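You operate a simulated robot arm through the tools that you are given. There is no shell and no other tool.

The job below is to be done with a simulated robot arm. You get a single attempt, and the scene is never put back.

## Task
Set right what has fallen over on the counter top. At the end: the white carton (marked "RICE"), which lies on its side on the counter top, stands upright there; the white packing list (marked "GREY"), which lies on its side on the counter top, stands upright there; the orange box (marked "HOOKS") stands on top of the black brush nozzle; the blue carton (marked "TEA"), which lies on its side on the counter top, stands upright there; whatever was shut is shut again. Leave all else as you found it, and nothing knocked over. Set down upright: blue carton, white carton, packing list.

The check looks at the end state, three seconds after you hand in, the way a careful person would. Anything else that was tipped, shoved, dropped, spilled or broken makes it a failure.

## Robot
A 6-joint arm with a two-finger parallel gripper, fixed in place. Base frame: the origin is on the floor under the middle of its stand, x ahead of it, y to its left, z up; the work surface is at about z = 90. Lengths are in cm, angles in degrees, forces in N, time in s.
With the tool pointing down near the work surface it reaches from about 24 to 66 cm from the base axis. Its first joint turns from -66.0 to 66.0 degrees. Payload 2.9 kg.
The TCP is the grasp point between the finger pads, 3 cm short of the fingertips. In the tool frame z runs along the fingers and y along their closing line. Largest opening 11 cm; finger width 2, thickness 1; the body of the gripper, 4.8 by 11.2 cm, starts 5.5 cm behind the TCP.
Orientation is told as [roll, pitch, yaw] about the base's x, y, z axes, in that order, counted from this pose: with the fingers straight down and closing along the base's y, the tool's x points along the base's -x, its y along +y and its z along -z.

## Interface
- The arm moves only by the tool jog_arm. Its argument "series" is a list of rows, each an object (a shift or turn left out is 0, a gripper value left out holds the last) with "gripper": the gripper command, from -1 (fully open) to 1 (shut), values between in proportion; "dp": the shift along the tool's x, y, z in cm, a list of three; "rot": the turn, a rotation vector about the tool's x, y, z in degrees, a list of three. In form: [{"gripper": gripper, "dp": [x, y, z], "rot": [wx, wy, wz]}, ...]. A call has 1 to 20 rows; each row shifts and turns the commanded pose from where the row before left it, along the tool's axes as they then stand. Rows are played at 5 a second. More than 5 cm and 8.6 degrees between two rows, or a gripper value outside its range, and nothing of the call is played. Where a pose cannot be reached the arm comes as near as it can. A force on the tool above 40 N (or 10 N above the force at the start of the call, whichever is more), or a blocked arm, ends the call early, and 0.2 s more pass. Each finger travels about 10.8 cm/s and halts on what it meets, pressing with about 38 N; the grip force reading is that of the motor and also rises with nothing between the fingers. The clock runs only during rows and for 0.2 s after the last one: add rows that do not move to give the fingers time. The reply holds the time, the measured pose of the TCP, the force on the tool along the base axes, the opening and the grip force, in the units named above and with some noise, with the torque about the TCP (base axes, N m) and any sound that the robot's microphone picked up.
- Cameras (640 x 400 px; columns grow to the right, rows downward): "scene" is fixed at [8.45, 44.06, 138.13]; the picture's right is [-0.69, -0.73, 0.00], its down [-0.42, 0.40, -0.82] and it looks along [0.59, -0.56, -0.58] (base axes); focal length 219 px, centre (320, 200). "wrist" rides on the gripper at [7.2, 1.7, -10.3] in the tool frame; the picture's right is [-0.23, 0.97, 0.00], its down [-0.76, -0.18, -0.62] and it looks along [-0.61, -0.14, 0.78] (tool axes); focal length 222 px, centre (320, 200). There is no depth. A picture from a camera that has moved, and an enlarged one, comes with that camera's place and axes in the base frame and with its lens.
- capture(camera): a new picture of that camera. No time passes.
- enlarge(camera, box): a new picture of the part [left, top, right, bottom] of that camera's present view, enlarged. No time passes.
- hand_in(): hands the job in; it is judged then, once.

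Places have to be worked out from the pictures, the camera data and where the tool is seen. Open the gripper and draw the arm clear of the work before you hand the job in, unless the task says otherwise.

The tools are called after "Call:" as a command line: name --argument value ..., lists and objects as JSON in quotes. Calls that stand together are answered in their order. jog_arm: Moves the arm, as the interface text tells. Its arguments: {"type":"object","properties":{"series":{"type":"array","items":{"type":"object","properties":{"gripper":{"type":"number"},"dp":{"type":"array","items":{"type":"number"}},"rot":{"type":"array","items":{"type":"number"}}}}}},"required":["series"]} The other tools are called the same way: capture (camera) takes a picture; enlarge (camera, box) takes an enlarged picture of a part of a camera's view; hand_in () hands the job in.

At the start:

```text
time_s: 0.0
tcp_pos: [43.08, -15.53, 121.82]
tool_rot: [0.0, 0.0, 0.0]
force: [1.2, 0.7, -0.3]
ft_torque: [0.01, 0.01, 0.01]
opening: 11.0
grip_force: 0.1
```

scene: 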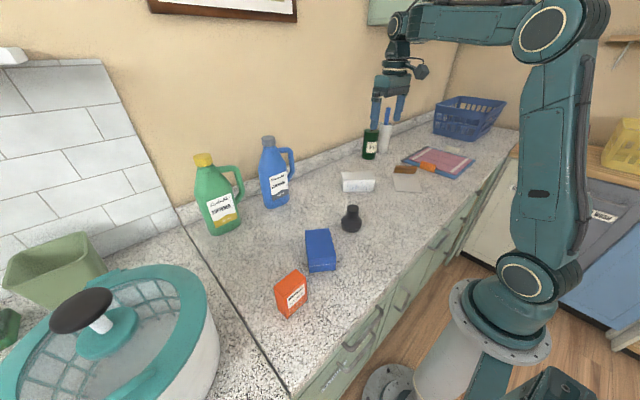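
wrist: 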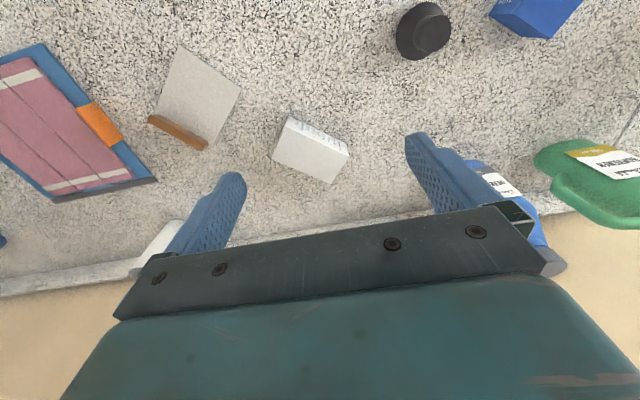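

I'll look more closely at the scene first, to locate the white carton, packing list, blue carton, orange box and the brush nozzle.

Call:
enlarge --camera "scene" --box '[260, 200, 400, 330]'

Call:
enlarge --camera "scene" --box '[320, 100, 480, 220]'

Call:
capture --camera "wrist"

```text
3.08 times, centred on (330, 265) of scene
camera zoom: at [8.45, 44.06, 138.13], right [-0.69, -0.73, 0.0], down [-0.42, 0.4, -0.82], along [0.59, -0.56, -0.58], focal length 673 px, centre (289, 0)
```

zoom: 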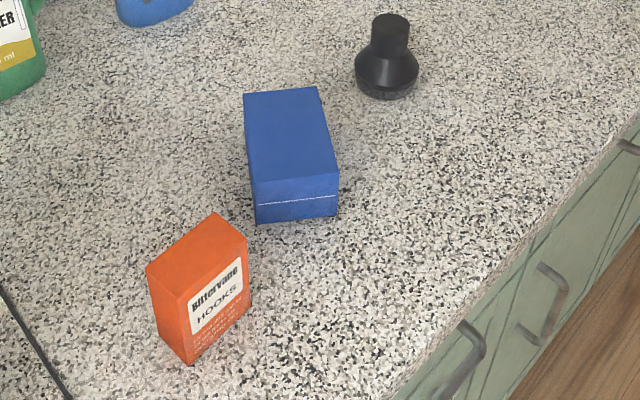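

```text
3.33 times, centred on (400, 160) of scene
camera zoom: at [8.45, 44.06, 138.13], right [-0.69, -0.73, 0.0], down [-0.42, 0.4, -0.82], along [0.59, -0.56, -0.58], focal length 729 px, centre (53, 333)
```

zoom: 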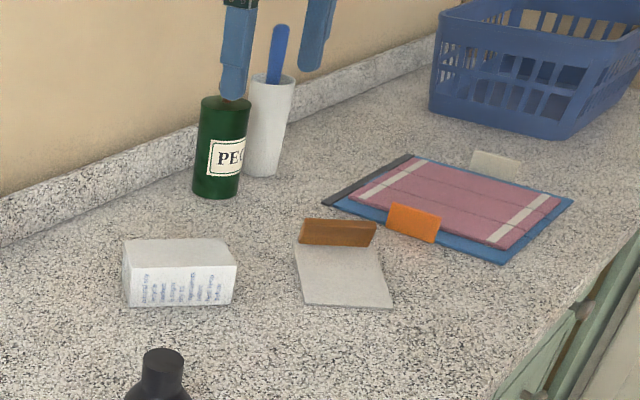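

```text
taken
camera wrist: at [35.86, -13.86, 131.98], right [0.23, 0.97, 0.0], down [0.76, -0.18, 0.62], along [0.61, -0.14, -0.78], focal length 222 px, centre (320, 200)
```

wrist: 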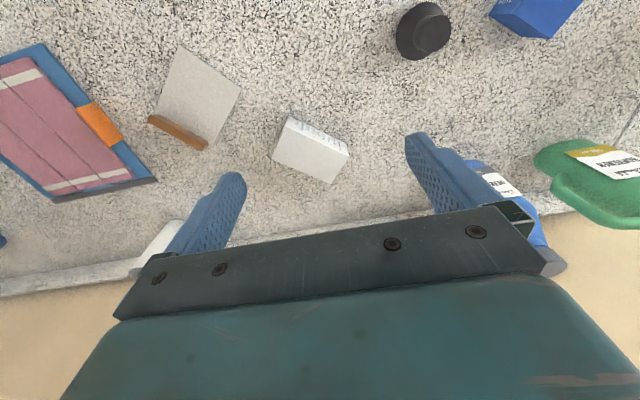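

The scene picture puts the orange box near (32, 30), the blue carton near (38, 16), the nozzle near (39, 1) and the rice carton near (51, -17.5), with the packing list beyond it. I'll move the wrist camera lower to see the rice carton and list more closely.

Call:
jog_arm --series '[{"gripper": -1, "dp": [1.26, 0.24, 2.5]}, {"dp": [1.26, 0.24, 2.5]}, {"dp": [1.26, 0.24, 2.5]}, {"dp": [1.26, 0.24, 2.5]}, {"dp": [1.26, 0.24, 2.5]}, {"dp": [0, 0, 0]}]'

Call:
capture --camera "wrist"

Call:
enlarge --camera "wrist" --box '[100, 0, 420, 200]'

```text
time_s: 1.4
tcp_pos: [36.98, -14.4, 109.12]
tool_rot: [0.0, -0.1, 0.0]
force: [-0.2, -0.9, 0.5]
ft_torque: [-0.01, 0.0, -0.01]
opening: 11.02
grip_force: 0.1
```

```text
taken
camera wrist: at [29.63, -12.76, 119.27], right [0.23, 0.97, 0.0], down [0.76, -0.18, 0.62], along [0.61, -0.14, -0.78], focal length 222 px, centre (320, 200)
```

wrist: 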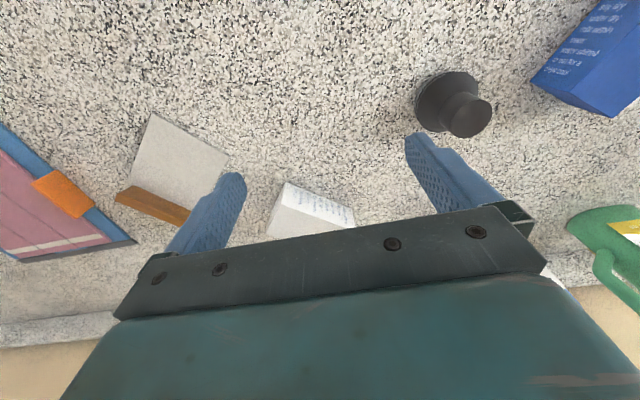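

```text
2.00 times, centred on (260, 100) of wrist
camera zoom: at [29.63, -12.76, 119.27], right [0.23, 0.97, 0.0], down [0.76, -0.18, 0.62], along [0.61, -0.14, -0.78], focal length 444 px, centre (440, 400)
```

zoom: 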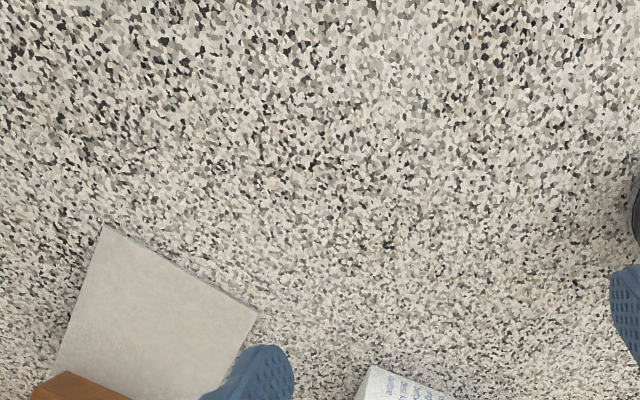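

The packing list's free edge touches the counter from about (33.4, -35.8) to (41.3, -29.0), with the wooden foot farther out. I'll shift the camera forward to see the rice carton and the list from nearly overhead.

Call:
jog_arm --series '[{"dp": [-3, -0.25, 0.5]}, {"dp": [-3, -0.25, 0.5]}, {"dp": [-3, -0.25, 0.5]}, {"dp": [-3, -0.25, 0.5]}, {"dp": [0, 0, 0]}]'

Call:
capture --camera "wrist"

Call:
enlarge --camera "wrist" --box '[80, 0, 400, 200]'

```text
time_s: 2.6
tcp_pos: [48.7, -15.58, 107.11]
tool_rot: [0.0, 0.0, 0.1]
force: [-0.6, -0.5, 0.8]
ft_torque: [0.0, -0.01, 0.02]
opening: 11.01
grip_force: 0.0
```

```text
taken
camera wrist: at [41.47, -13.97, 117.36], right [0.23, 0.97, 0.0], down [0.76, -0.18, 0.62], along [0.61, -0.14, -0.78], focal length 222 px, centre (320, 200)
```

wrist: 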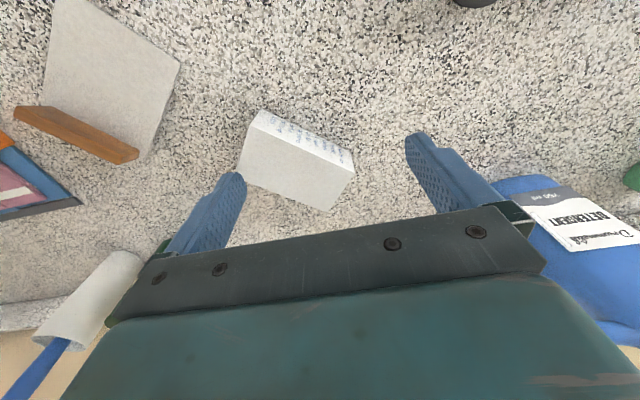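

```text
2.00 times, centred on (240, 100) of wrist
camera zoom: at [41.47, -13.97, 117.36], right [0.23, 0.97, 0.0], down [0.76, -0.18, 0.62], along [0.61, -0.14, -0.78], focal length 444 px, centre (480, 400)
```

zoom: 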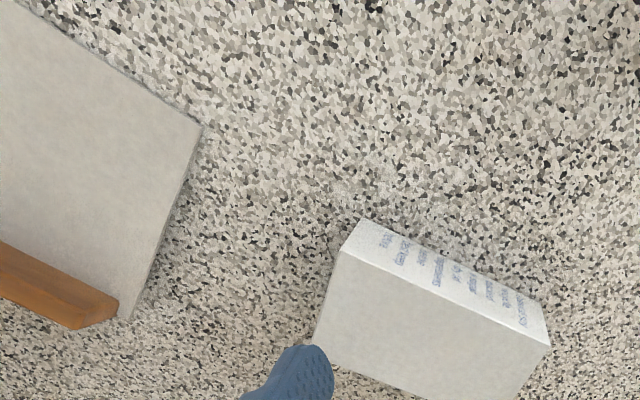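

I need the reading direction of the text on the rice carton and blue carton to know which end is up, so I'm enlarging those.

Call:
enlarge --camera "scene" --box '[335, 160, 385, 200]'

Call:
enlarge --camera "wrist" --box '[230, 100, 370, 190]'

Call:
enlarge --camera "scene" --box '[385, 140, 480, 200]'

Call:
enlarge --camera "wrist" --box '[0, 0, 200, 170]'

```text
10.00 times, centred on (360, 180) of scene
camera zoom: at [8.45, 44.06, 138.13], right [-0.69, -0.73, 0.0], down [-0.42, 0.4, -0.82], along [0.59, -0.56, -0.58], focal length 2187 px, centre (-80, 400)
```

zoom: 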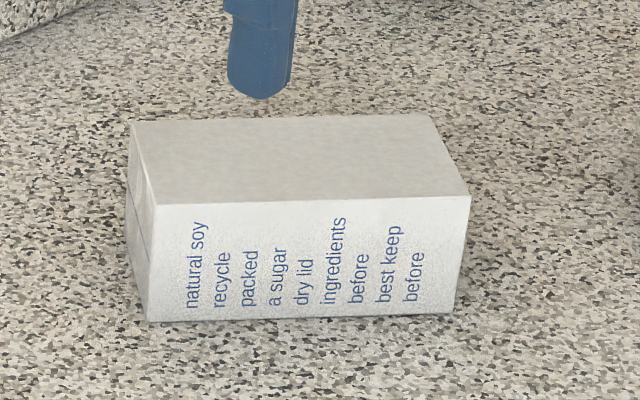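

```text
4.44 times, centred on (300, 145) of wrist
camera zoom: at [41.47, -13.97, 117.36], right [0.23, 0.97, 0.0], down [0.76, -0.18, 0.62], along [0.61, -0.14, -0.78], focal length 987 px, centre (409, 444)
```

zoom: 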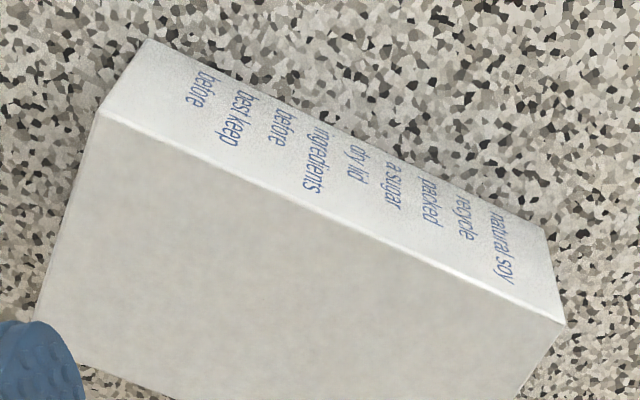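

```text
6.67 times, centred on (432, 170) of scene
camera zoom: at [8.45, 44.06, 138.13], right [-0.69, -0.73, 0.0], down [-0.42, 0.4, -0.82], along [0.59, -0.56, -0.58], focal length 1458 px, centre (-430, 400)
```

zoom: 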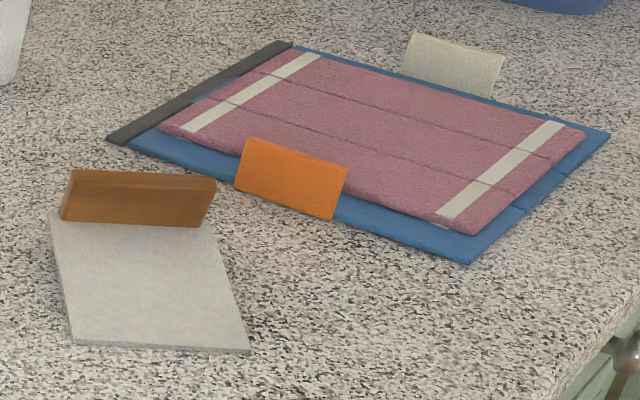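

```text
2.35 times, centred on (100, 85) of wrist
camera zoom: at [41.47, -13.97, 117.36], right [0.23, 0.97, 0.0], down [0.76, -0.18, 0.62], along [0.61, -0.14, -0.78], focal length 523 px, centre (838, 471)
```

zoom: 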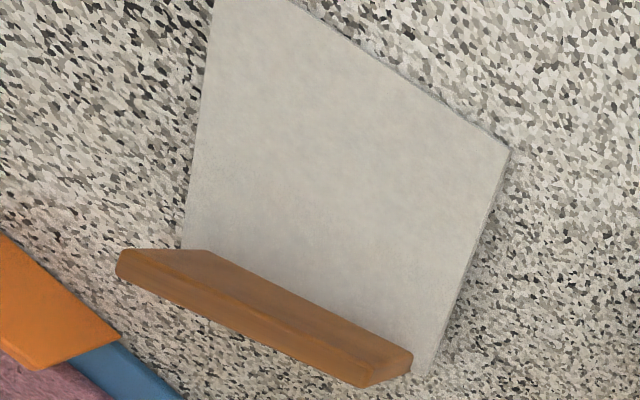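

The rice carton's text reads with its top toward the (+x,+y) end; it measures about 12.4 × 6.6 × 5.4 and its centre is near (54.2, -19.9). The packing list is a card about 10.4 × 13.5 in a wooden foot. I'll move over it with the yaw turned radially for a better look.

Call:
jog_arm --series '[{"dp": [1.34, -4.08, -0.6]}, {"dp": [1.34, -4.08, -0.6]}, {"dp": [1.34, -4.08, -0.6]}, {"dp": [1.34, -4.08, -0.6]}, {"dp": [1.34, -4.08, -0.6]}, {"rot": [0, 0, 8]}, {"rot": [0, 0, 8]}, {"rot": [0, 0, 8]}, {"rot": [0, 0, 8]}, {"rot": [0, 0, 8]}, {"dp": [0, 0, 0]}]'

Call:
capture --camera "wrist"

Call:
enlarge --camera "wrist" --box '[160, 0, 480, 200]'

Call:
capture --camera "scene"

```text
time_s: 5.0
tcp_pos: [42.12, -35.74, 110.15]
tool_rot: [0.0, -0.1, -40.2]
force: [-0.6, -0.6, 0.0]
ft_torque: [-0.02, 0.0, 0.02]
opening: 10.99
grip_force: 0.1
```

```text
taken
camera wrist: at [37.64, -29.73, 120.37], right [0.8, 0.6, 0.0], down [0.47, -0.63, 0.62], along [0.37, -0.5, -0.78], focal length 222 px, centre (320, 200)
```

wrist: 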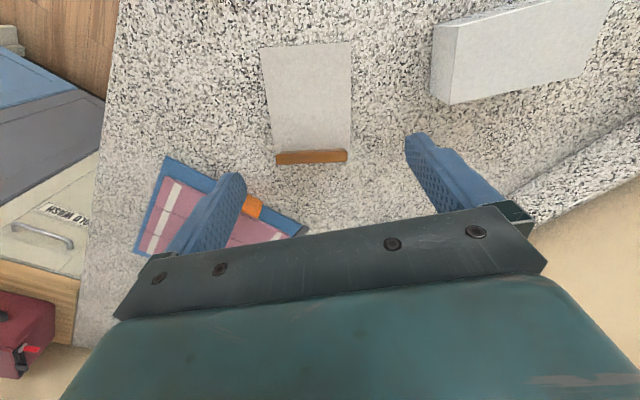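

```text
2.00 times, centred on (320, 100) of wrist
camera zoom: at [37.64, -29.73, 120.37], right [0.8, 0.6, 0.0], down [0.47, -0.63, 0.62], along [0.37, -0.5, -0.78], focal length 444 px, centre (320, 400)
```

zoom: 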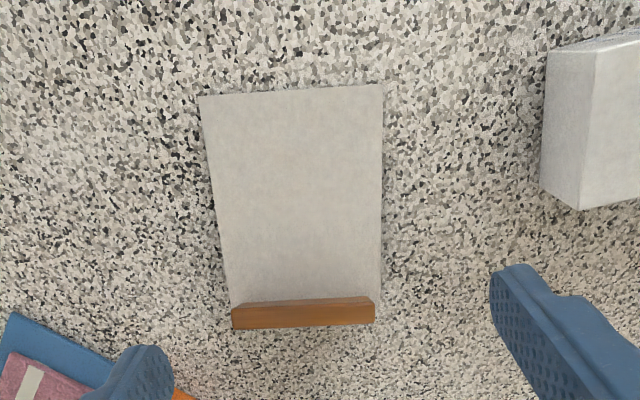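

```text
taken
```

scene: 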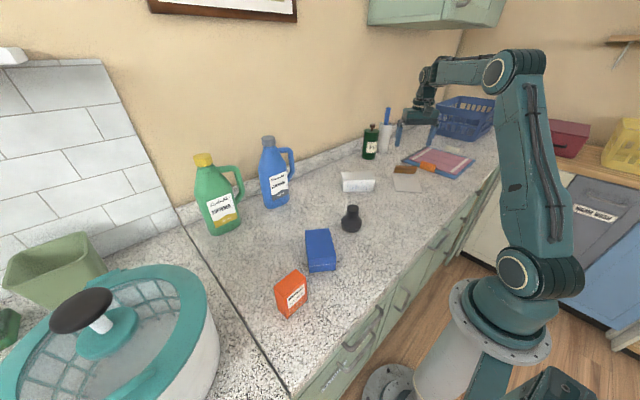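

The card measures about 10.4 wide and 12.3 long. I'm enlarging the foot to understand its size and shape.

Call:
enlarge --camera "wrist" --box '[260, 130, 370, 180]'

Call:
enlarge --camera "scene" --box '[385, 160, 430, 195]'

```text
5.82 times, centred on (315, 155) of wrist
camera zoom: at [37.64, -29.73, 120.37], right [0.8, 0.6, 0.0], down [0.47, -0.63, 0.62], along [0.37, -0.5, -0.78], focal length 1292 px, centre (349, 462)
```

zoom: 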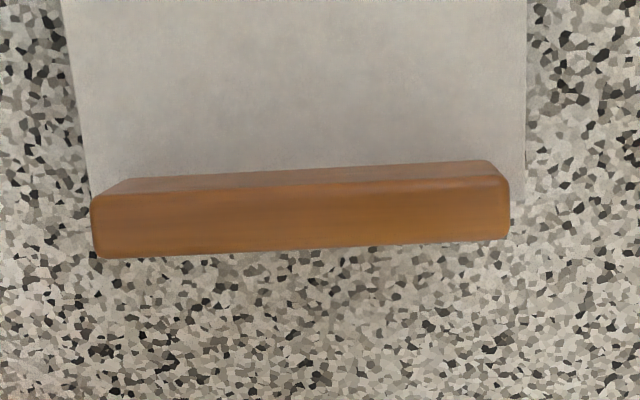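

```text
11.43 times, centred on (408, 178) of scene
camera zoom: at [8.45, 44.06, 138.13], right [-0.69, -0.73, 0.0], down [-0.42, 0.4, -0.82], along [0.59, -0.56, -0.58], focal length 2500 px, centre (-680, 457)
```

zoom: 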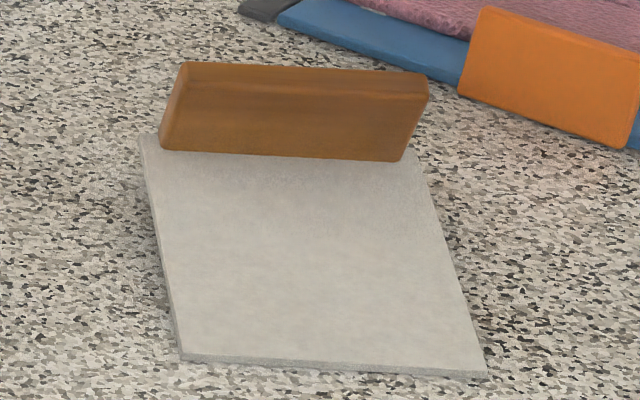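

The wooden foot is about 9 × 5 × 1.4 with the card in its middle, and its top edge is near z=95. Next I'll look at the blue carton: turn the camera toward +y and move over at a safe height.

Call:
jog_arm --series '[{"rot": [0, 0, -8.5]}, {"rot": [0, 0, -8.5]}, {"rot": [0, 0, -8.5]}, {"rot": [0, 0, -8.5]}, {"rot": [0, 0, -8.5]}, {"rot": [0, 0, -8.5]}, {"rot": [0, 0, -8.5]}, {"rot": [0, 0, -8.5]}, {"rot": [0, 0, -8.5]}, {"rot": [0, 0, -8.5]}, {"dp": [-3.02, 3.84, 0.2]}, {"dp": [-3.02, 3.84, 0.2]}, {"dp": [-3.02, 3.84, 0.2]}, {"dp": [-3.02, 3.84, 0.2]}, {"dp": [-3.02, 3.84, 0.2]}, {"dp": [-3.02, 3.84, 0.2]}, {"dp": [-3.02, 3.84, 0.2]}, {"dp": [-3.02, 3.84, 0.2]}, {"dp": [-3.02, 3.84, 0.2]}, {"dp": [0, 0, 0]}]'

Call:
capture --camera "wrist"

Call:
enlarge --camera "wrist" --box '[280, 20, 480, 145]'

```text
time_s: 9.2
tcp_pos: [37.05, 8.07, 108.62]
tool_rot: [0.0, 0.0, 45.1]
force: [0.3, 0.0, 0.1]
ft_torque: [0.0, -0.01, -0.01]
opening: 10.99
grip_force: 0.0
```

```text
taken
camera wrist: at [30.7, 4.11, 118.74], right [-0.53, 0.85, 0.0], down [0.66, 0.41, 0.62], along [0.53, 0.33, -0.78], focal length 222 px, centre (320, 200)
```

wrist: 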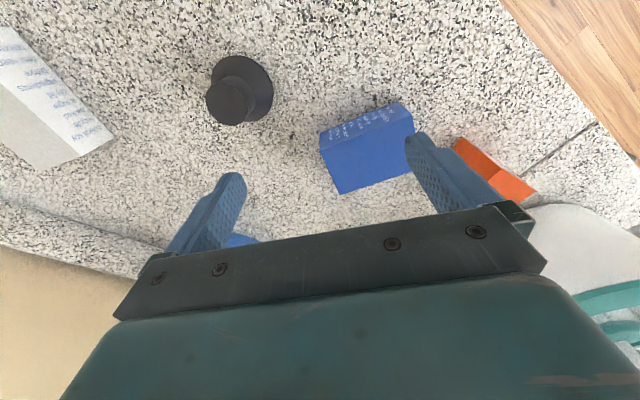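

```text
3.20 times, centred on (380, 82) of wrist
camera zoom: at [30.7, 4.11, 118.74], right [-0.53, 0.85, 0.0], down [0.66, 0.41, 0.62], along [0.53, 0.33, -0.78], focal length 711 px, centre (128, 576)
```

zoom: 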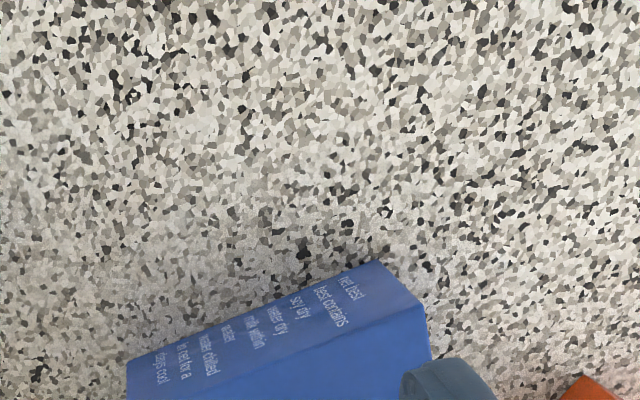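

The blue carton's side text is visible; I'm enlarging it to read its orientation.

Call:
enlarge --camera "wrist" --box '[310, 90, 430, 200]'

Call:
enlarge --camera "scene" --box '[265, 220, 365, 330]'

```text
3.64 times, centred on (370, 145) of wrist
camera zoom: at [30.7, 4.11, 118.74], right [-0.53, 0.85, 0.0], down [0.66, 0.41, 0.62], along [0.53, 0.33, -0.78], focal length 808 px, centre (138, 400)
```

zoom: 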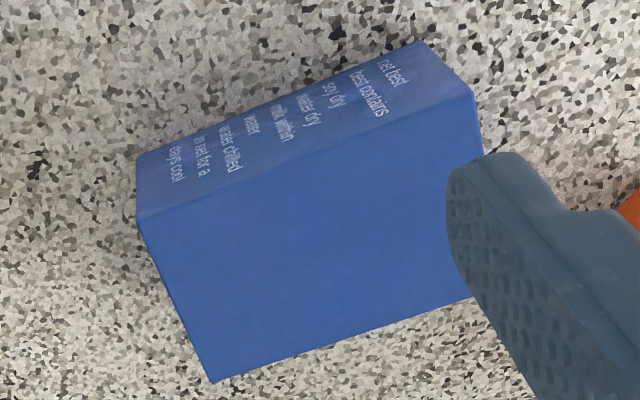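

```text
3.64 times, centred on (315, 275) of scene
camera zoom: at [8.45, 44.06, 138.13], right [-0.69, -0.73, 0.0], down [-0.42, 0.4, -0.82], along [0.59, -0.56, -0.58], focal length 795 px, centre (338, -73)
```

zoom: 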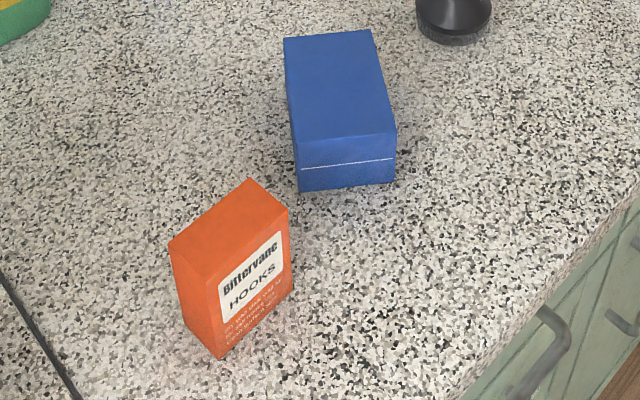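

The blue carton's text shows its top is the seamed end facing the robot's left, direction about (-0.81, 0.58). It measures 10.5 × 6.9 × 5.25 with its centre near (38.2, 16.2). Before touching anything I'll test in free air how far the wrist can yaw.

Call:
jog_arm --series '[{"dp": [-2.35, -1.42, -2]}, {"dp": [-2.35, -1.42, -2]}, {"dp": [-2.35, -1.42, -2]}, {"rot": [0, 0, 8.5]}, {"rot": [0, 0, 8.5]}, {"rot": [0, 0, 8.5]}, {"rot": [0, 0, 8.5]}, {"rot": [0, 0, 8.5]}, {"rot": [0, 0, 8.5]}, {"rot": [0, 0, 8.5]}, {"rot": [0, 0, 8.5]}, {"rot": [0, 0, 8.5]}, {"rot": [0, 0, 8.5]}, {"rot": [0, 0, 8.5]}, {"rot": [0, 0, 8.5]}, {"rot": [0, 0, 8.5]}, {"rot": [0, 0, 8.5]}, {"rot": [0, 0, 8.5]}, {"rot": [0, 0, 8.5]}, {"rot": [0, 0, 8.5]}]'

```text
time_s: 13.4
tcp_pos: [44.97, 9.98, 114.51]
tool_rot: [0.0, 0.0, -99.8]
force: [-0.4, -0.3, 0.0]
ft_torque: [-0.03, -0.02, -0.01]
opening: 11.01
grip_force: 0.1
```

The yaw reaches -100° without trouble. I'll continue toward about -168°, which is 180° relative to the arm direction.

Call:
jog_arm --series '[{"rot": [0, 0, 8.5]}, {"rot": [0, 0, 8.5]}, {"rot": [0, 0, 8.5]}, {"rot": [0, 0, 8.5]}, {"rot": [0, 0, 8.5]}, {"rot": [0, 0, 8.5]}, {"rot": [0, 0, 8.5]}, {"rot": [0, 0, 8.5]}, {"dp": [0, 0, 0]}]'

```text
time_s: 15.4
tcp_pos: [45.57, 9.03, 115.26]
tool_rot: [1.6, -0.3, -167.1]
force: [-0.6, 0.0, -0.3]
ft_torque: [0.01, 0.02, -0.01]
opening: 11.0
grip_force: 0.1
out of reach, approached as far as the arm can: row 8
```

The wrist limit is close to 180° relative. I'll back off 17° and test tilting the tool toward horizontal, with the camera on top, in free air.

Call:
jog_arm --series '[{"rot": [0, 0, -8.5]}, {"rot": [0, 0, -8.5]}, {"dp": [0, 0, 0]}, {"rot": [0, 8.5, 0]}, {"rot": [0, 8.5, 0]}, {"rot": [0, 8.5, 0]}, {"rot": [0, 8.5, 0]}, {"rot": [0, 8.5, 0]}, {"rot": [0, 8.5, 0]}, {"rot": [0, 8.5, 0]}, {"rot": [0, 8.5, 0]}, {"rot": [0, 8.5, 0]}, {"rot": [0, 8.5, 0]}, {"dp": [0, 0, 0]}]'

Call:
capture --camera "scene"

```text
time_s: 18.4
tcp_pos: [45.46, 8.96, 115.22]
tool_rot: [-0.3, 85.1, -150.8]
force: [-0.7, -0.4, 0.2]
ft_torque: [0.01, -0.03, 0.02]
opening: 11.01
grip_force: 0.0
```

```text
taken
```

scene: 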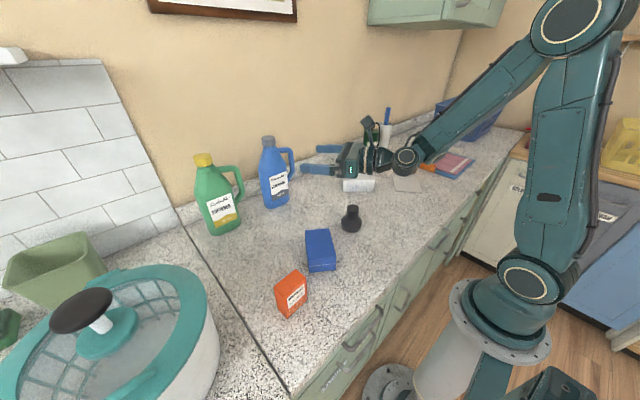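

The tilt works. I'm zooming in to judge how much the wrist hangs below the tool axis when horizontal.

Call:
enlarge --camera "scene" --box '[290, 90, 490, 215]'

Call:
capture --camera "wrist"

```text
3.20 times, centred on (390, 152) of scene
camera zoom: at [8.45, 44.06, 138.13], right [-0.69, -0.73, 0.0], down [-0.42, 0.4, -0.82], along [0.59, -0.56, -0.58], focal length 700 px, centre (96, 352)
```

zoom: 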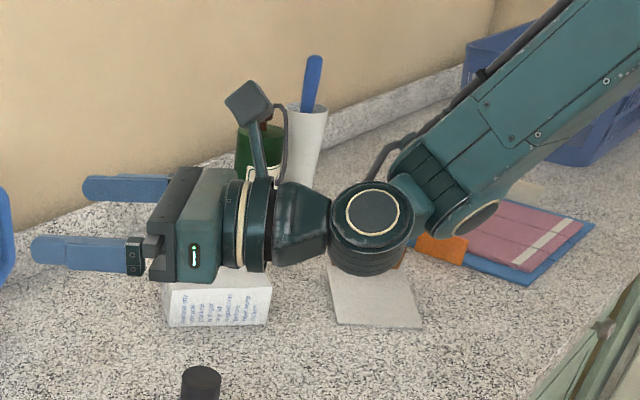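

```text
taken
camera wrist: at [37.92, 2.75, 123.13], right [0.46, -0.86, -0.23], down [-0.69, -0.18, -0.71], along [0.56, 0.48, -0.67], focal length 222 px, centre (320, 200)
```

wrist: 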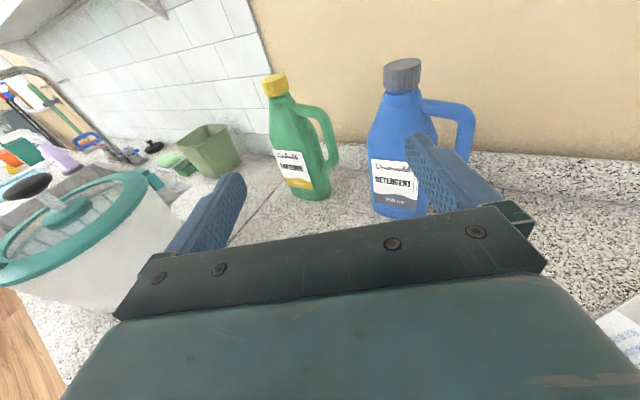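

The wrist parts stay within about 4 cm of the tool axis, so cartons can be set down with a nearly horizontal tool. I'll return the tool to vertical and check for residual tilt.

Call:
jog_arm --series '[{"rot": [0, -8.5, 0]}, {"rot": [0, -8.5, 0]}, {"rot": [0, -8.5, 0]}, {"rot": [0, -8.5, 0]}, {"rot": [0, -8.5, 0]}, {"rot": [0, -8.5, 0]}, {"rot": [0, -8.5, 0]}, {"rot": [0, -8.5, 0]}, {"rot": [0, -8.5, 0]}, {"rot": [0, -8.5, 0]}, {"rot": [0, 0, -7]}, {"rot": [0, 0, -7]}, {"rot": [0, 0, -7]}, {"dp": [0, 0, 0]}]'

```text
time_s: 21.4
tcp_pos: [45.46, 8.87, 115.14]
tool_rot: [0.0, 0.0, -129.4]
force: [-1.3, -0.2, -0.2]
ft_torque: [-0.03, 0.0, 0.02]
opening: 11.02
grip_force: 0.1
```

The tool is vertical again at yaw -129.4°, matching the rice carton's axis. I'll move above the rice carton at z≈108 and check the alignment with the wrist camera.

Call:
jog_arm --series '[{"dp": [-2.383, 3.573, 1.0]}, {"dp": [-2.383, 3.573, 1.0]}, {"dp": [-2.383, 3.573, 1.0]}, {"dp": [-2.383, 3.573, 1.0]}, {"dp": [-2.383, 3.573, 1.0]}, {"dp": [-2.383, 3.573, 1.0]}, {"dp": [-2.383, 3.573, 1.0], "rot": [0, 0, 0.4]}, {"dp": [0, 0, 0]}]'

Call:
capture --camera "wrist"

Call:
capture --camera "scene"

```text
time_s: 23.2
tcp_pos: [54.35, -19.71, 108.44]
tool_rot: [-0.1, -0.1, -129.8]
force: [-0.6, 0.7, 0.1]
ft_torque: [-0.05, 0.02, 0.02]
opening: 10.98
grip_force: 0.0
```

```text
taken
camera wrist: at [60.18, -15.16, 118.56], right [0.6, -0.8, 0.0], down [-0.62, -0.47, 0.62], along [-0.5, -0.37, -0.78], focal length 222 px, centre (320, 200)
```

wrist: 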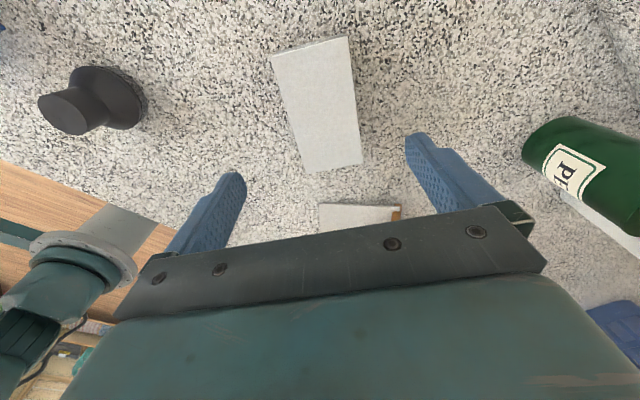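

```text
taken
```

scene: 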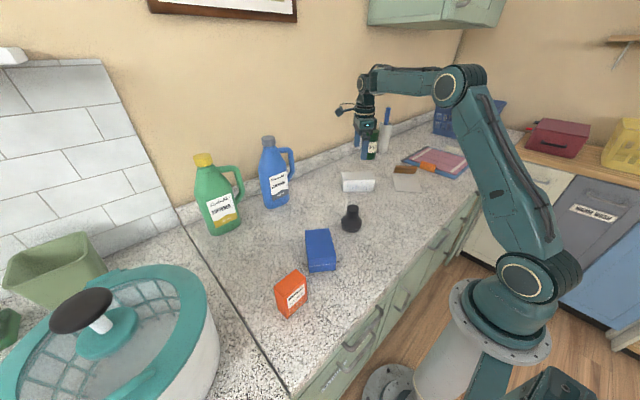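

Alignment checks out: the carton's centre is near (54.2, -20.0), slightly on the top-end side of the TCP, which suits the grip. I'll descend to z≈93.5 with fingers open.

Call:
jog_arm --series '[{"dp": [0, 0, 4]}, {"dp": [0, 0, 4]}, {"dp": [0, 0, 3]}, {"dp": [0, 0, 2]}, {"dp": [0, 0, 1]}, {"dp": [0, 0, 0.8]}, {"dp": [0, 0, 0]}]'

Call:
capture --camera "wrist"

```text
time_s: 24.8
tcp_pos: [54.2, -19.78, 93.24]
tool_rot: [0.0, 0.0, -129.9]
force: [-0.3, -0.4, 0.1]
ft_torque: [-0.03, 0.01, 0.03]
opening: 11.02
grip_force: 0.0
```

```text
taken
camera wrist: at [60.05, -15.36, 103.53], right [0.6, -0.8, 0.0], down [-0.62, -0.47, 0.62], along [-0.5, -0.37, -0.78], focal length 222 px, centre (320, 200)
```

wrist: 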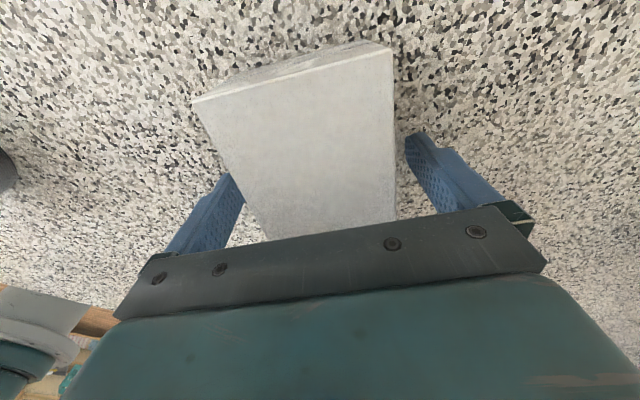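

The fingers straddle the carton evenly with tips about 0.3 above the counter. Closing the gripper now.

Call:
jog_arm --series '[{"gripper": 0.1}, {"gripper": 0.1}, {"gripper": 0.1}, {"gripper": 0.1}, {"gripper": 0.1}]'

```text
time_s: 26.0
tcp_pos: [54.17, -19.76, 93.43]
tool_rot: [0.0, -0.1, -129.9]
force: [-0.5, 0.3, 1.0]
ft_torque: [0.05, -0.13, 0.03]
opening: 6.99
grip_force: 38.7
```

Gripped at 7.0 cm with 38.7 N. Lifting the rice carton by about 13 cm.

Call:
jog_arm --series '[{"dp": [0, 0, -1]}, {"dp": [0, 0, -2]}, {"dp": [0, 0, -3.5]}, {"dp": [0, 0, -3.5]}, {"dp": [0, 0, -3]}, {"dp": [0, 0, 0]}]'

Call:
capture --camera "wrist"

```text
time_s: 27.4
tcp_pos: [53.9, -19.9, 106.45]
tool_rot: [0.0, 0.0, -129.9]
force: [-0.1, -0.1, -2.4]
ft_torque: [0.03, -0.03, 0.01]
opening: 6.98
grip_force: 38.0
```

```text
taken
camera wrist: at [59.72, -15.36, 116.64], right [0.6, -0.8, 0.0], down [-0.62, -0.47, 0.62], along [-0.5, -0.37, -0.78], focal length 222 px, centre (320, 200)
```

wrist: 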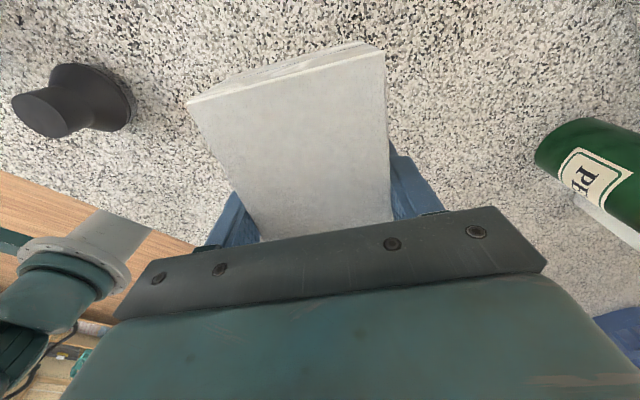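

The carton is held level and weighs about 2.5 N. I'll yaw it so that its top end points nearly along +x, then tilt the tool 90° to bring it upright in the air.

Call:
jog_arm --series '[{"rot": [0, 0, 7.5]}, {"rot": [0, 0, 7.5]}, {"rot": [0, 0, 7.5]}, {"rot": [0, 0, 7.5]}, {"rot": [0, 0, 7.5]}, {"rot": [0, 0, 7.5]}, {"rot": [0, 7.5, 0]}, {"rot": [0, 7.5, 0]}, {"rot": [0, 7.5, 0]}, {"rot": [0, 7.5, 0]}, {"rot": [0, 7.5, 0]}, {"rot": [0, 7.5, 0]}, {"rot": [0, 7.5, 0]}, {"rot": [0, 7.5, 0]}, {"rot": [0, 7.5, 0]}, {"rot": [0, 7.5, 0]}, {"rot": [0, 7.5, 0]}, {"rot": [0, 7.5, 0]}, {"dp": [0, 0, 0]}]'

Call:
capture --camera "scene"

Call:
enlarge --camera "scene" --box '[300, 90, 480, 210]'

```text
time_s: 31.4
tcp_pos: [54.18, -19.79, 106.5]
tool_rot: [-176.3, 89.8, 8.7]
force: [-0.4, 0.7, -3.1]
ft_torque: [0.04, 0.01, 0.0]
opening: 6.98
grip_force: 37.9
```

```text
taken
```

scene: 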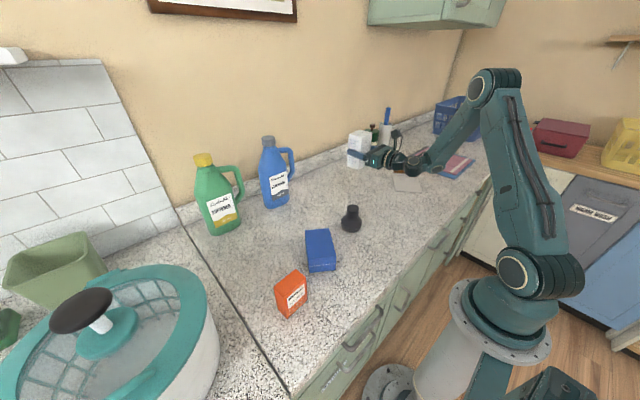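

```text
3.33 times, centred on (390, 150) of scene
camera zoom: at [8.45, 44.05, 138.13], right [-0.69, -0.73, 0.0], down [-0.42, 0.4, -0.82], along [0.59, -0.56, -0.58], focal length 729 px, centre (87, 367)
```

zoom: 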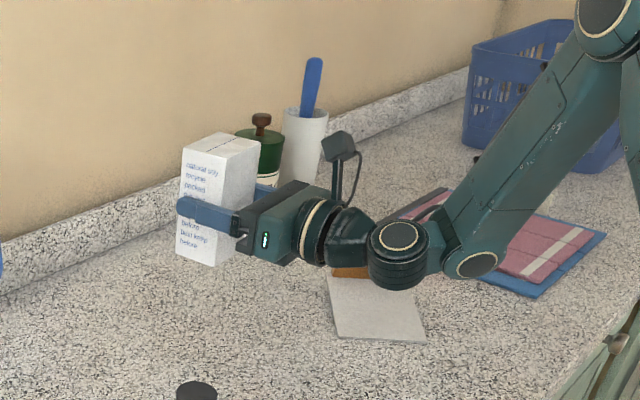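

The rice carton now hangs upright with its text the right way up. I'll lower it straight down to just above the counter; its bottom should be about 6.5 cm below the TCP.

Call:
jog_arm --series '[{"dp": [-2.5, 0, 0]}, {"dp": [-2.5, 0, 0]}, {"dp": [-2, 0, 0]}, {"dp": [-1.2, 0, 0]}, {"dp": [-0.6, 0, 0]}, {"dp": [0, 0, 0]}]'

Call:
enlarge --camera "scene" --box '[310, 110, 450, 210]'

```text
time_s: 32.8
tcp_pos: [54.24, -19.78, 97.57]
tool_rot: [162.7, 90.0, -12.2]
force: [-0.3, 0.3, -2.6]
ft_torque: [0.0, 0.03, 0.02]
opening: 6.97
grip_force: 37.9
```

```text
4.00 times, centred on (380, 160) of scene
camera zoom: at [8.45, 44.06, 138.13], right [-0.69, -0.73, 0.0], down [-0.42, 0.4, -0.82], along [0.59, -0.56, -0.58], focal length 875 px, centre (80, 360)
```

zoom: 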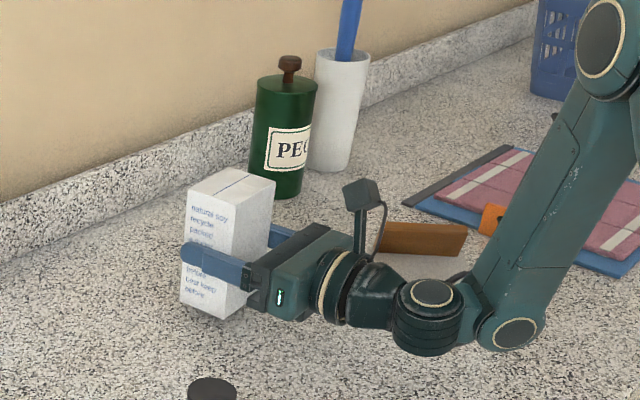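

No contact yet at z=97.6. I'll lower in small steps, watching the force.

Call:
jog_arm --series '[{"dp": [-0.25, 0, 0]}, {"dp": [-0.25, 0, 0]}, {"dp": [0, 0, 0]}]'

```text
time_s: 33.6
tcp_pos: [54.16, -19.68, 97.08]
tool_rot: [51.5, 89.9, -123.4]
force: [0.1, -0.9, -3.1]
ft_torque: [0.01, 0.06, -0.01]
opening: 6.99
grip_force: 38.4
```

The force is unchanged at about -3 N, so there is still a gap. I'll continue downward in 0.2 cm steps.

Call:
jog_arm --series '[{"dp": [-0.2, 0, 0]}, {"dp": [-0.2, 0, 0]}, {"dp": [0, 0, 0]}]'

```text
time_s: 34.4
tcp_pos: [54.28, -19.82, 96.8]
tool_rot: [57.4, 90.0, -117.4]
force: [0.2, -0.4, -2.5]
ft_torque: [-0.02, 0.03, -0.01]
opening: 6.96
grip_force: 38.1
```

Call:
jog_arm --series '[{"dp": [-0.15, 0, 0]}, {"dp": [0, 0, 0]}]'

```text
time_s: 35.0
tcp_pos: [54.26, -19.66, 96.61]
tool_rot: [-33.1, 90.0, 152.1]
force: [0.8, -0.3, -2.0]
ft_torque: [-0.01, 0.0, -0.02]
opening: 6.97
grip_force: 37.9
```

Force -2.0 N, no clear contact yet. Another small step down.

Call:
jog_arm --series '[{"dp": [-0.15, 0, 0]}, {"dp": [0, 0, 0]}]'

Call:
enlarge --camera "scene" --box '[340, 140, 400, 190]'

```text
time_s: 35.6
tcp_pos: [54.23, -19.69, 96.46]
tool_rot: [-112.4, 89.9, 72.6]
force: [0.2, 0.8, -2.2]
ft_torque: [0.0, 0.02, 0.03]
opening: 6.97
grip_force: 38.0
```

```text
8.00 times, centred on (370, 165) of scene
camera zoom: at [8.45, 44.06, 138.13], right [-0.69, -0.73, 0.0], down [-0.42, 0.4, -0.82], along [0.59, -0.56, -0.58], focal length 1750 px, centre (-80, 480)
```

zoom: 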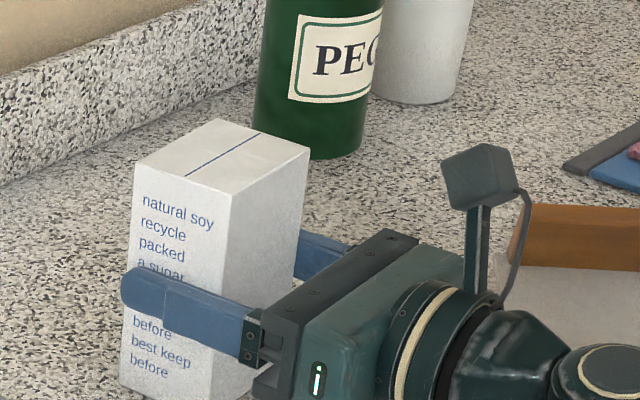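

Still only the carton's weight on the sensor. I'll keep stepping down by 0.15.

Call:
jog_arm --series '[{"dp": [-0.15, 0, 0]}, {"dp": [0, 0, 0]}]'

```text
time_s: 36.2
tcp_pos: [54.2, -19.63, 96.29]
tool_rot: [-160.4, 89.9, 24.6]
force: [-2.2, -1.6, 4.0]
ft_torque: [0.18, 0.31, 0.06]
opening: 6.99
grip_force: 38.0
```

The force jumped to +4 N, so the carton's bottom is on the counter. Opening the gripper.

Call:
jog_arm --series '[{"gripper": -0.4}, {"gripper": -0.7}, {"gripper": -0.7}, {"gripper": -0.7}]'

Call:
enlarge --camera "scene" --box '[330, 130, 410, 200]'

```text
time_s: 37.2
tcp_pos: [54.17, -19.7, 96.33]
tool_rot: [-164.8, 90.0, 20.3]
force: [-0.4, -0.3, -0.6]
ft_torque: [-0.03, 0.0, 0.0]
opening: 9.37
grip_force: 0.0
```

```text
5.71 times, centred on (370, 165) of scene
camera zoom: at [8.45, 44.06, 138.13], right [-0.69, -0.73, 0.0], down [-0.42, 0.4, -0.82], along [0.59, -0.56, -0.58], focal length 1250 px, centre (34, 400)
```

zoom: 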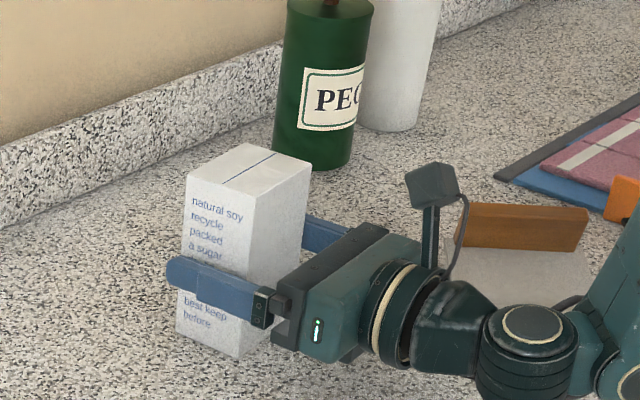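

The carton stands on its own. I'll back the tool straight out along its axis, then raise it.

Call:
jog_arm --series '[{"dp": [0, 0, -1.5]}, {"dp": [0, 0, -2.5]}, {"dp": [0, 0, -2.5]}, {"dp": [0, 0, -2.5]}, {"dp": [3, 0, 0]}, {"dp": [4, 0, 0]}, {"dp": [4, 0, 0]}, {"dp": [4, 0, 0], "gripper": -1}, {"dp": [0, 0, 0]}]'

Call:
capture --camera "scene"

```text
time_s: 39.2
tcp_pos: [49.9, -22.91, 113.92]
tool_rot: [-177.3, 90.0, 7.8]
force: [-0.1, -0.5, -0.3]
ft_torque: [0.02, 0.02, -0.02]
opening: 11.01
grip_force: 0.0
out of reach, approached as far as the arm can: row 1, 2, 3, 4
```

```text
taken
```

scene: 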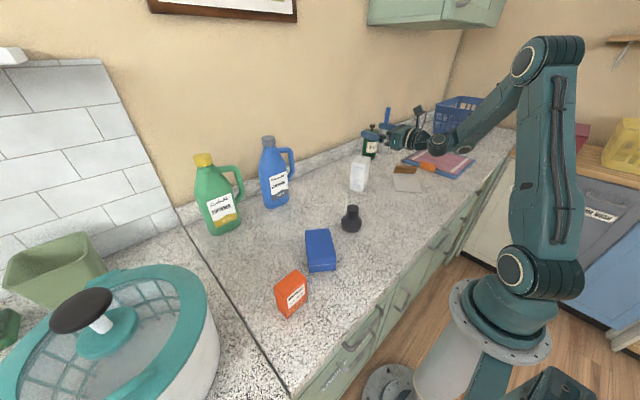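

The straight retreat was partly out of reach and the arm deviated slightly, so I'm checking the rice carton's state closely.

Call:
enlarge --camera "scene" --box '[320, 110, 460, 210]'

Call:
capture --camera "wrist"

```text
4.00 times, centred on (390, 160) of scene
camera zoom: at [8.45, 44.06, 138.13], right [-0.69, -0.73, 0.0], down [-0.42, 0.4, -0.82], along [0.59, -0.56, -0.58], focal length 875 px, centre (40, 360)
```

zoom: 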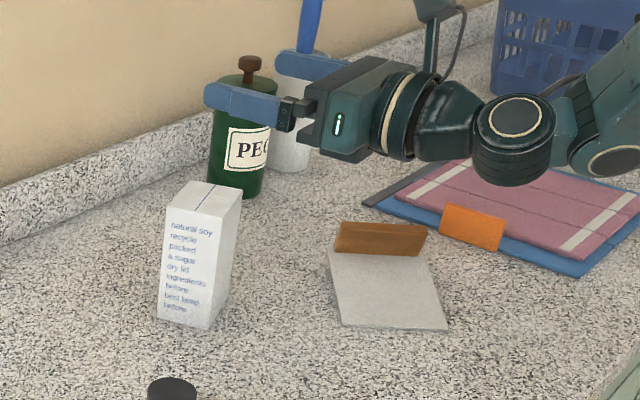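

```text
taken
camera wrist: at [39.71, -25.6, 121.05], right [0.09, -0.97, -0.23], down [-0.64, 0.12, -0.76], along [0.77, 0.21, -0.61], focal length 222 px, centre (320, 200)
```

wrist: 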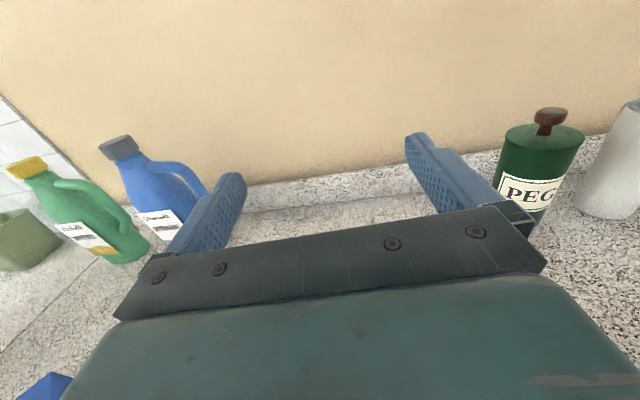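

The rice carton stands upright near (54, -20). Before handling the packing list I'll test, in free air, the horizontal tool pose aimed radially at about -38°, including backing out.

Call:
jog_arm --series '[{"rot": [-7.2, 0, 0]}, {"rot": [-7.2, 0, 0]}, {"rot": [-7.2, 0, 0]}, {"rot": [-7.2, 0, 0]}, {"rot": [-7.2, 0, 0]}, {"rot": [-7.2, 0, 0]}, {"dp": [0, 0, 0]}]'

```text
time_s: 40.8
tcp_pos: [49.71, -23.37, 113.78]
tool_rot: [124.0, 89.8, -79.3]
force: [-0.1, 0.2, -0.4]
ft_torque: [-0.02, -0.02, -0.02]
opening: 11.02
grip_force: 0.1
out of reach, approached as far as the arm can: row 4, 5, 6
```

The limit appears when the tool direction coincides with the arm plane (here about -23°), so I should keep the tool a few degrees to the left of radial. Testing the pose over the list's area at azimuth about -30°, then backing out.

Call:
jog_arm --series '[{"dp": [-1.95, 3.85, 0.66]}, {"dp": [-1.95, 3.85, 0.66]}, {"dp": [-1.95, 3.85, 0.66]}, {"dp": [-1.95, 3.85, 0.66]}, {"rot": [-6.5, 0, 0]}, {"dp": [0, 0, 0]}]'

Call:
enlarge --camera "scene" --box '[340, 100, 480, 200]'

```text
time_s: 42.2
tcp_pos: [45.99, -38.48, 106.15]
tool_rot: [145.5, 89.9, -64.4]
force: [-0.6, 0.0, 0.3]
ft_torque: [0.03, 0.0, 0.02]
opening: 10.99
grip_force: 0.1
```

```text
4.00 times, centred on (410, 150) of scene
camera zoom: at [8.45, 44.06, 138.13], right [-0.69, -0.73, 0.0], down [-0.42, 0.4, -0.82], along [0.59, -0.56, -0.58], focal length 875 px, centre (-40, 400)
```

zoom: 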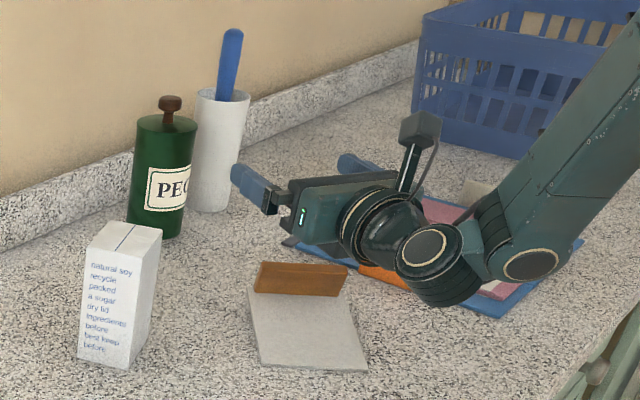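

Reachable at azimuth -30°. I'll lower to z=100 (still clear of the lying list, whose foot tops out at 95) and test backing out 4 cm.

Call:
jog_arm --series '[{"dp": [-3, 0, 0]}, {"dp": [-3, 0, 0]}, {"dp": [0, 0, 0]}, {"dp": [0, 0, -1]}, {"dp": [0, 0, -1]}, {"dp": [0, 0, -1]}, {"dp": [0, 0, -1]}, {"dp": [0, 0, 0]}]'

```text
time_s: 44.0
tcp_pos: [42.58, -36.6, 100.26]
tool_rot: [124.4, 89.9, -85.4]
force: [-0.5, 0.4, -0.1]
ft_torque: [-0.02, 0.04, -0.03]
opening: 11.01
grip_force: 0.0
```

Backing out works at this azimuth. Now I'll raise, return the tool to vertical, and begin yawing around so as to grip the list's card across its width.

Call:
jog_arm --series '[{"dp": [4, 0, 0]}, {"dp": [4, 0, 0]}, {"rot": [0, -7.5, 0]}, {"rot": [0, -7.5, 0]}, {"rot": [0, -7.5, 0]}, {"rot": [0, -7.5, 0]}, {"rot": [0, -7.5, 0]}, {"rot": [0, -7.5, 0]}, {"rot": [0, -7.5, 0]}, {"rot": [0, -7.5, 0]}, {"rot": [0, -7.5, 0]}, {"rot": [0, -7.5, 0]}, {"rot": [0, -7.5, 0]}, {"rot": [0, -7.5, 0]}, {"dp": [0, 0, 0]}]'

```text
time_s: 47.2
tcp_pos: [42.6, -36.52, 108.11]
tool_rot: [0.1, 0.0, 150.2]
force: [-0.2, 1.4, -0.1]
ft_torque: [-0.01, 0.0, -0.01]
opening: 11.02
grip_force: 0.0
```

The tool is vertical at yaw 150°. I'll yaw back by 159° to reach -50.5°, in line with the card.

Call:
jog_arm --series '[{"rot": [0, 0, -8.4]}, {"rot": [0, 0, -8.4]}, {"rot": [0, 0, -8.4]}, {"rot": [0, 0, -8.4]}, {"rot": [0, 0, -8.4]}, {"rot": [0, 0, -8.4]}, {"rot": [0, 0, -8.4]}, {"rot": [0, 0, -8.4]}, {"rot": [0, 0, -8.4]}, {"rot": [0, 0, -8.4]}, {"rot": [0, 0, -8.4]}, {"rot": [0, 0, -8.4]}, {"rot": [0, 0, -8.4]}, {"rot": [0, 0, -8.4]}, {"rot": [0, 0, -8.4]}, {"rot": [0, 0, -8.4]}, {"rot": [0, 0, -8.4]}, {"rot": [0, 0, -8.4]}, {"rot": [0, 0, -8.1]}, {"dp": [0, 0, 0]}]'

Call:
capture --camera "wrist"

Call:
enlarge --camera "wrist" --box '[220, 0, 440, 190]'

```text
time_s: 51.4
tcp_pos: [42.56, -36.48, 108.07]
tool_rot: [0.0, -0.1, -50.3]
force: [-0.3, -0.3, -0.4]
ft_torque: [0.02, -0.02, 0.01]
opening: 10.99
grip_force: 0.1
```

```text
taken
camera wrist: at [39.16, -29.83, 118.21], right [0.9, 0.45, 0.0], down [0.35, -0.7, 0.62], along [0.28, -0.56, -0.78], focal length 222 px, centre (320, 200)
```

wrist: 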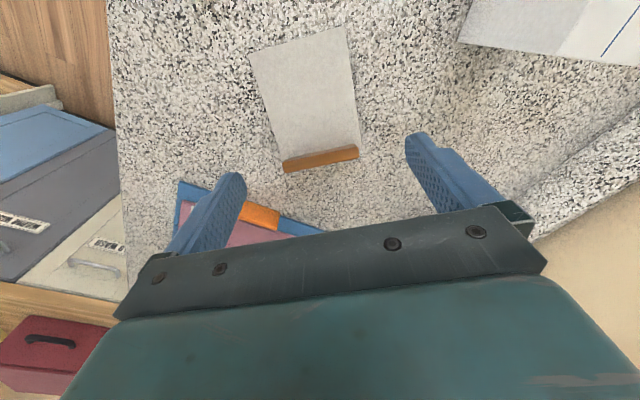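

```text
2.11 times, centred on (330, 95) of wrist
camera zoom: at [39.16, -29.83, 118.21], right [0.9, 0.45, 0.0], down [0.35, -0.7, 0.62], along [0.28, -0.56, -0.78], focal length 468 px, centre (299, 421)
```

zoom: 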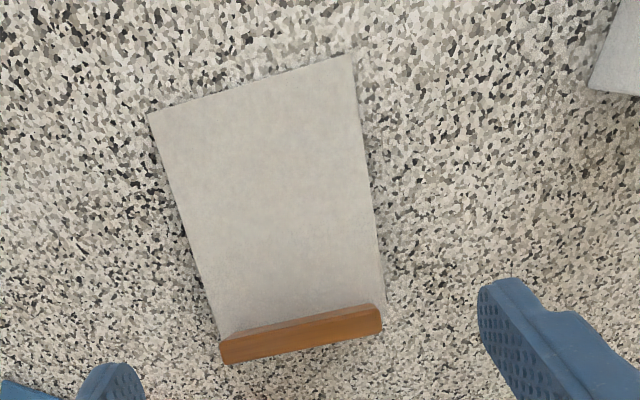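

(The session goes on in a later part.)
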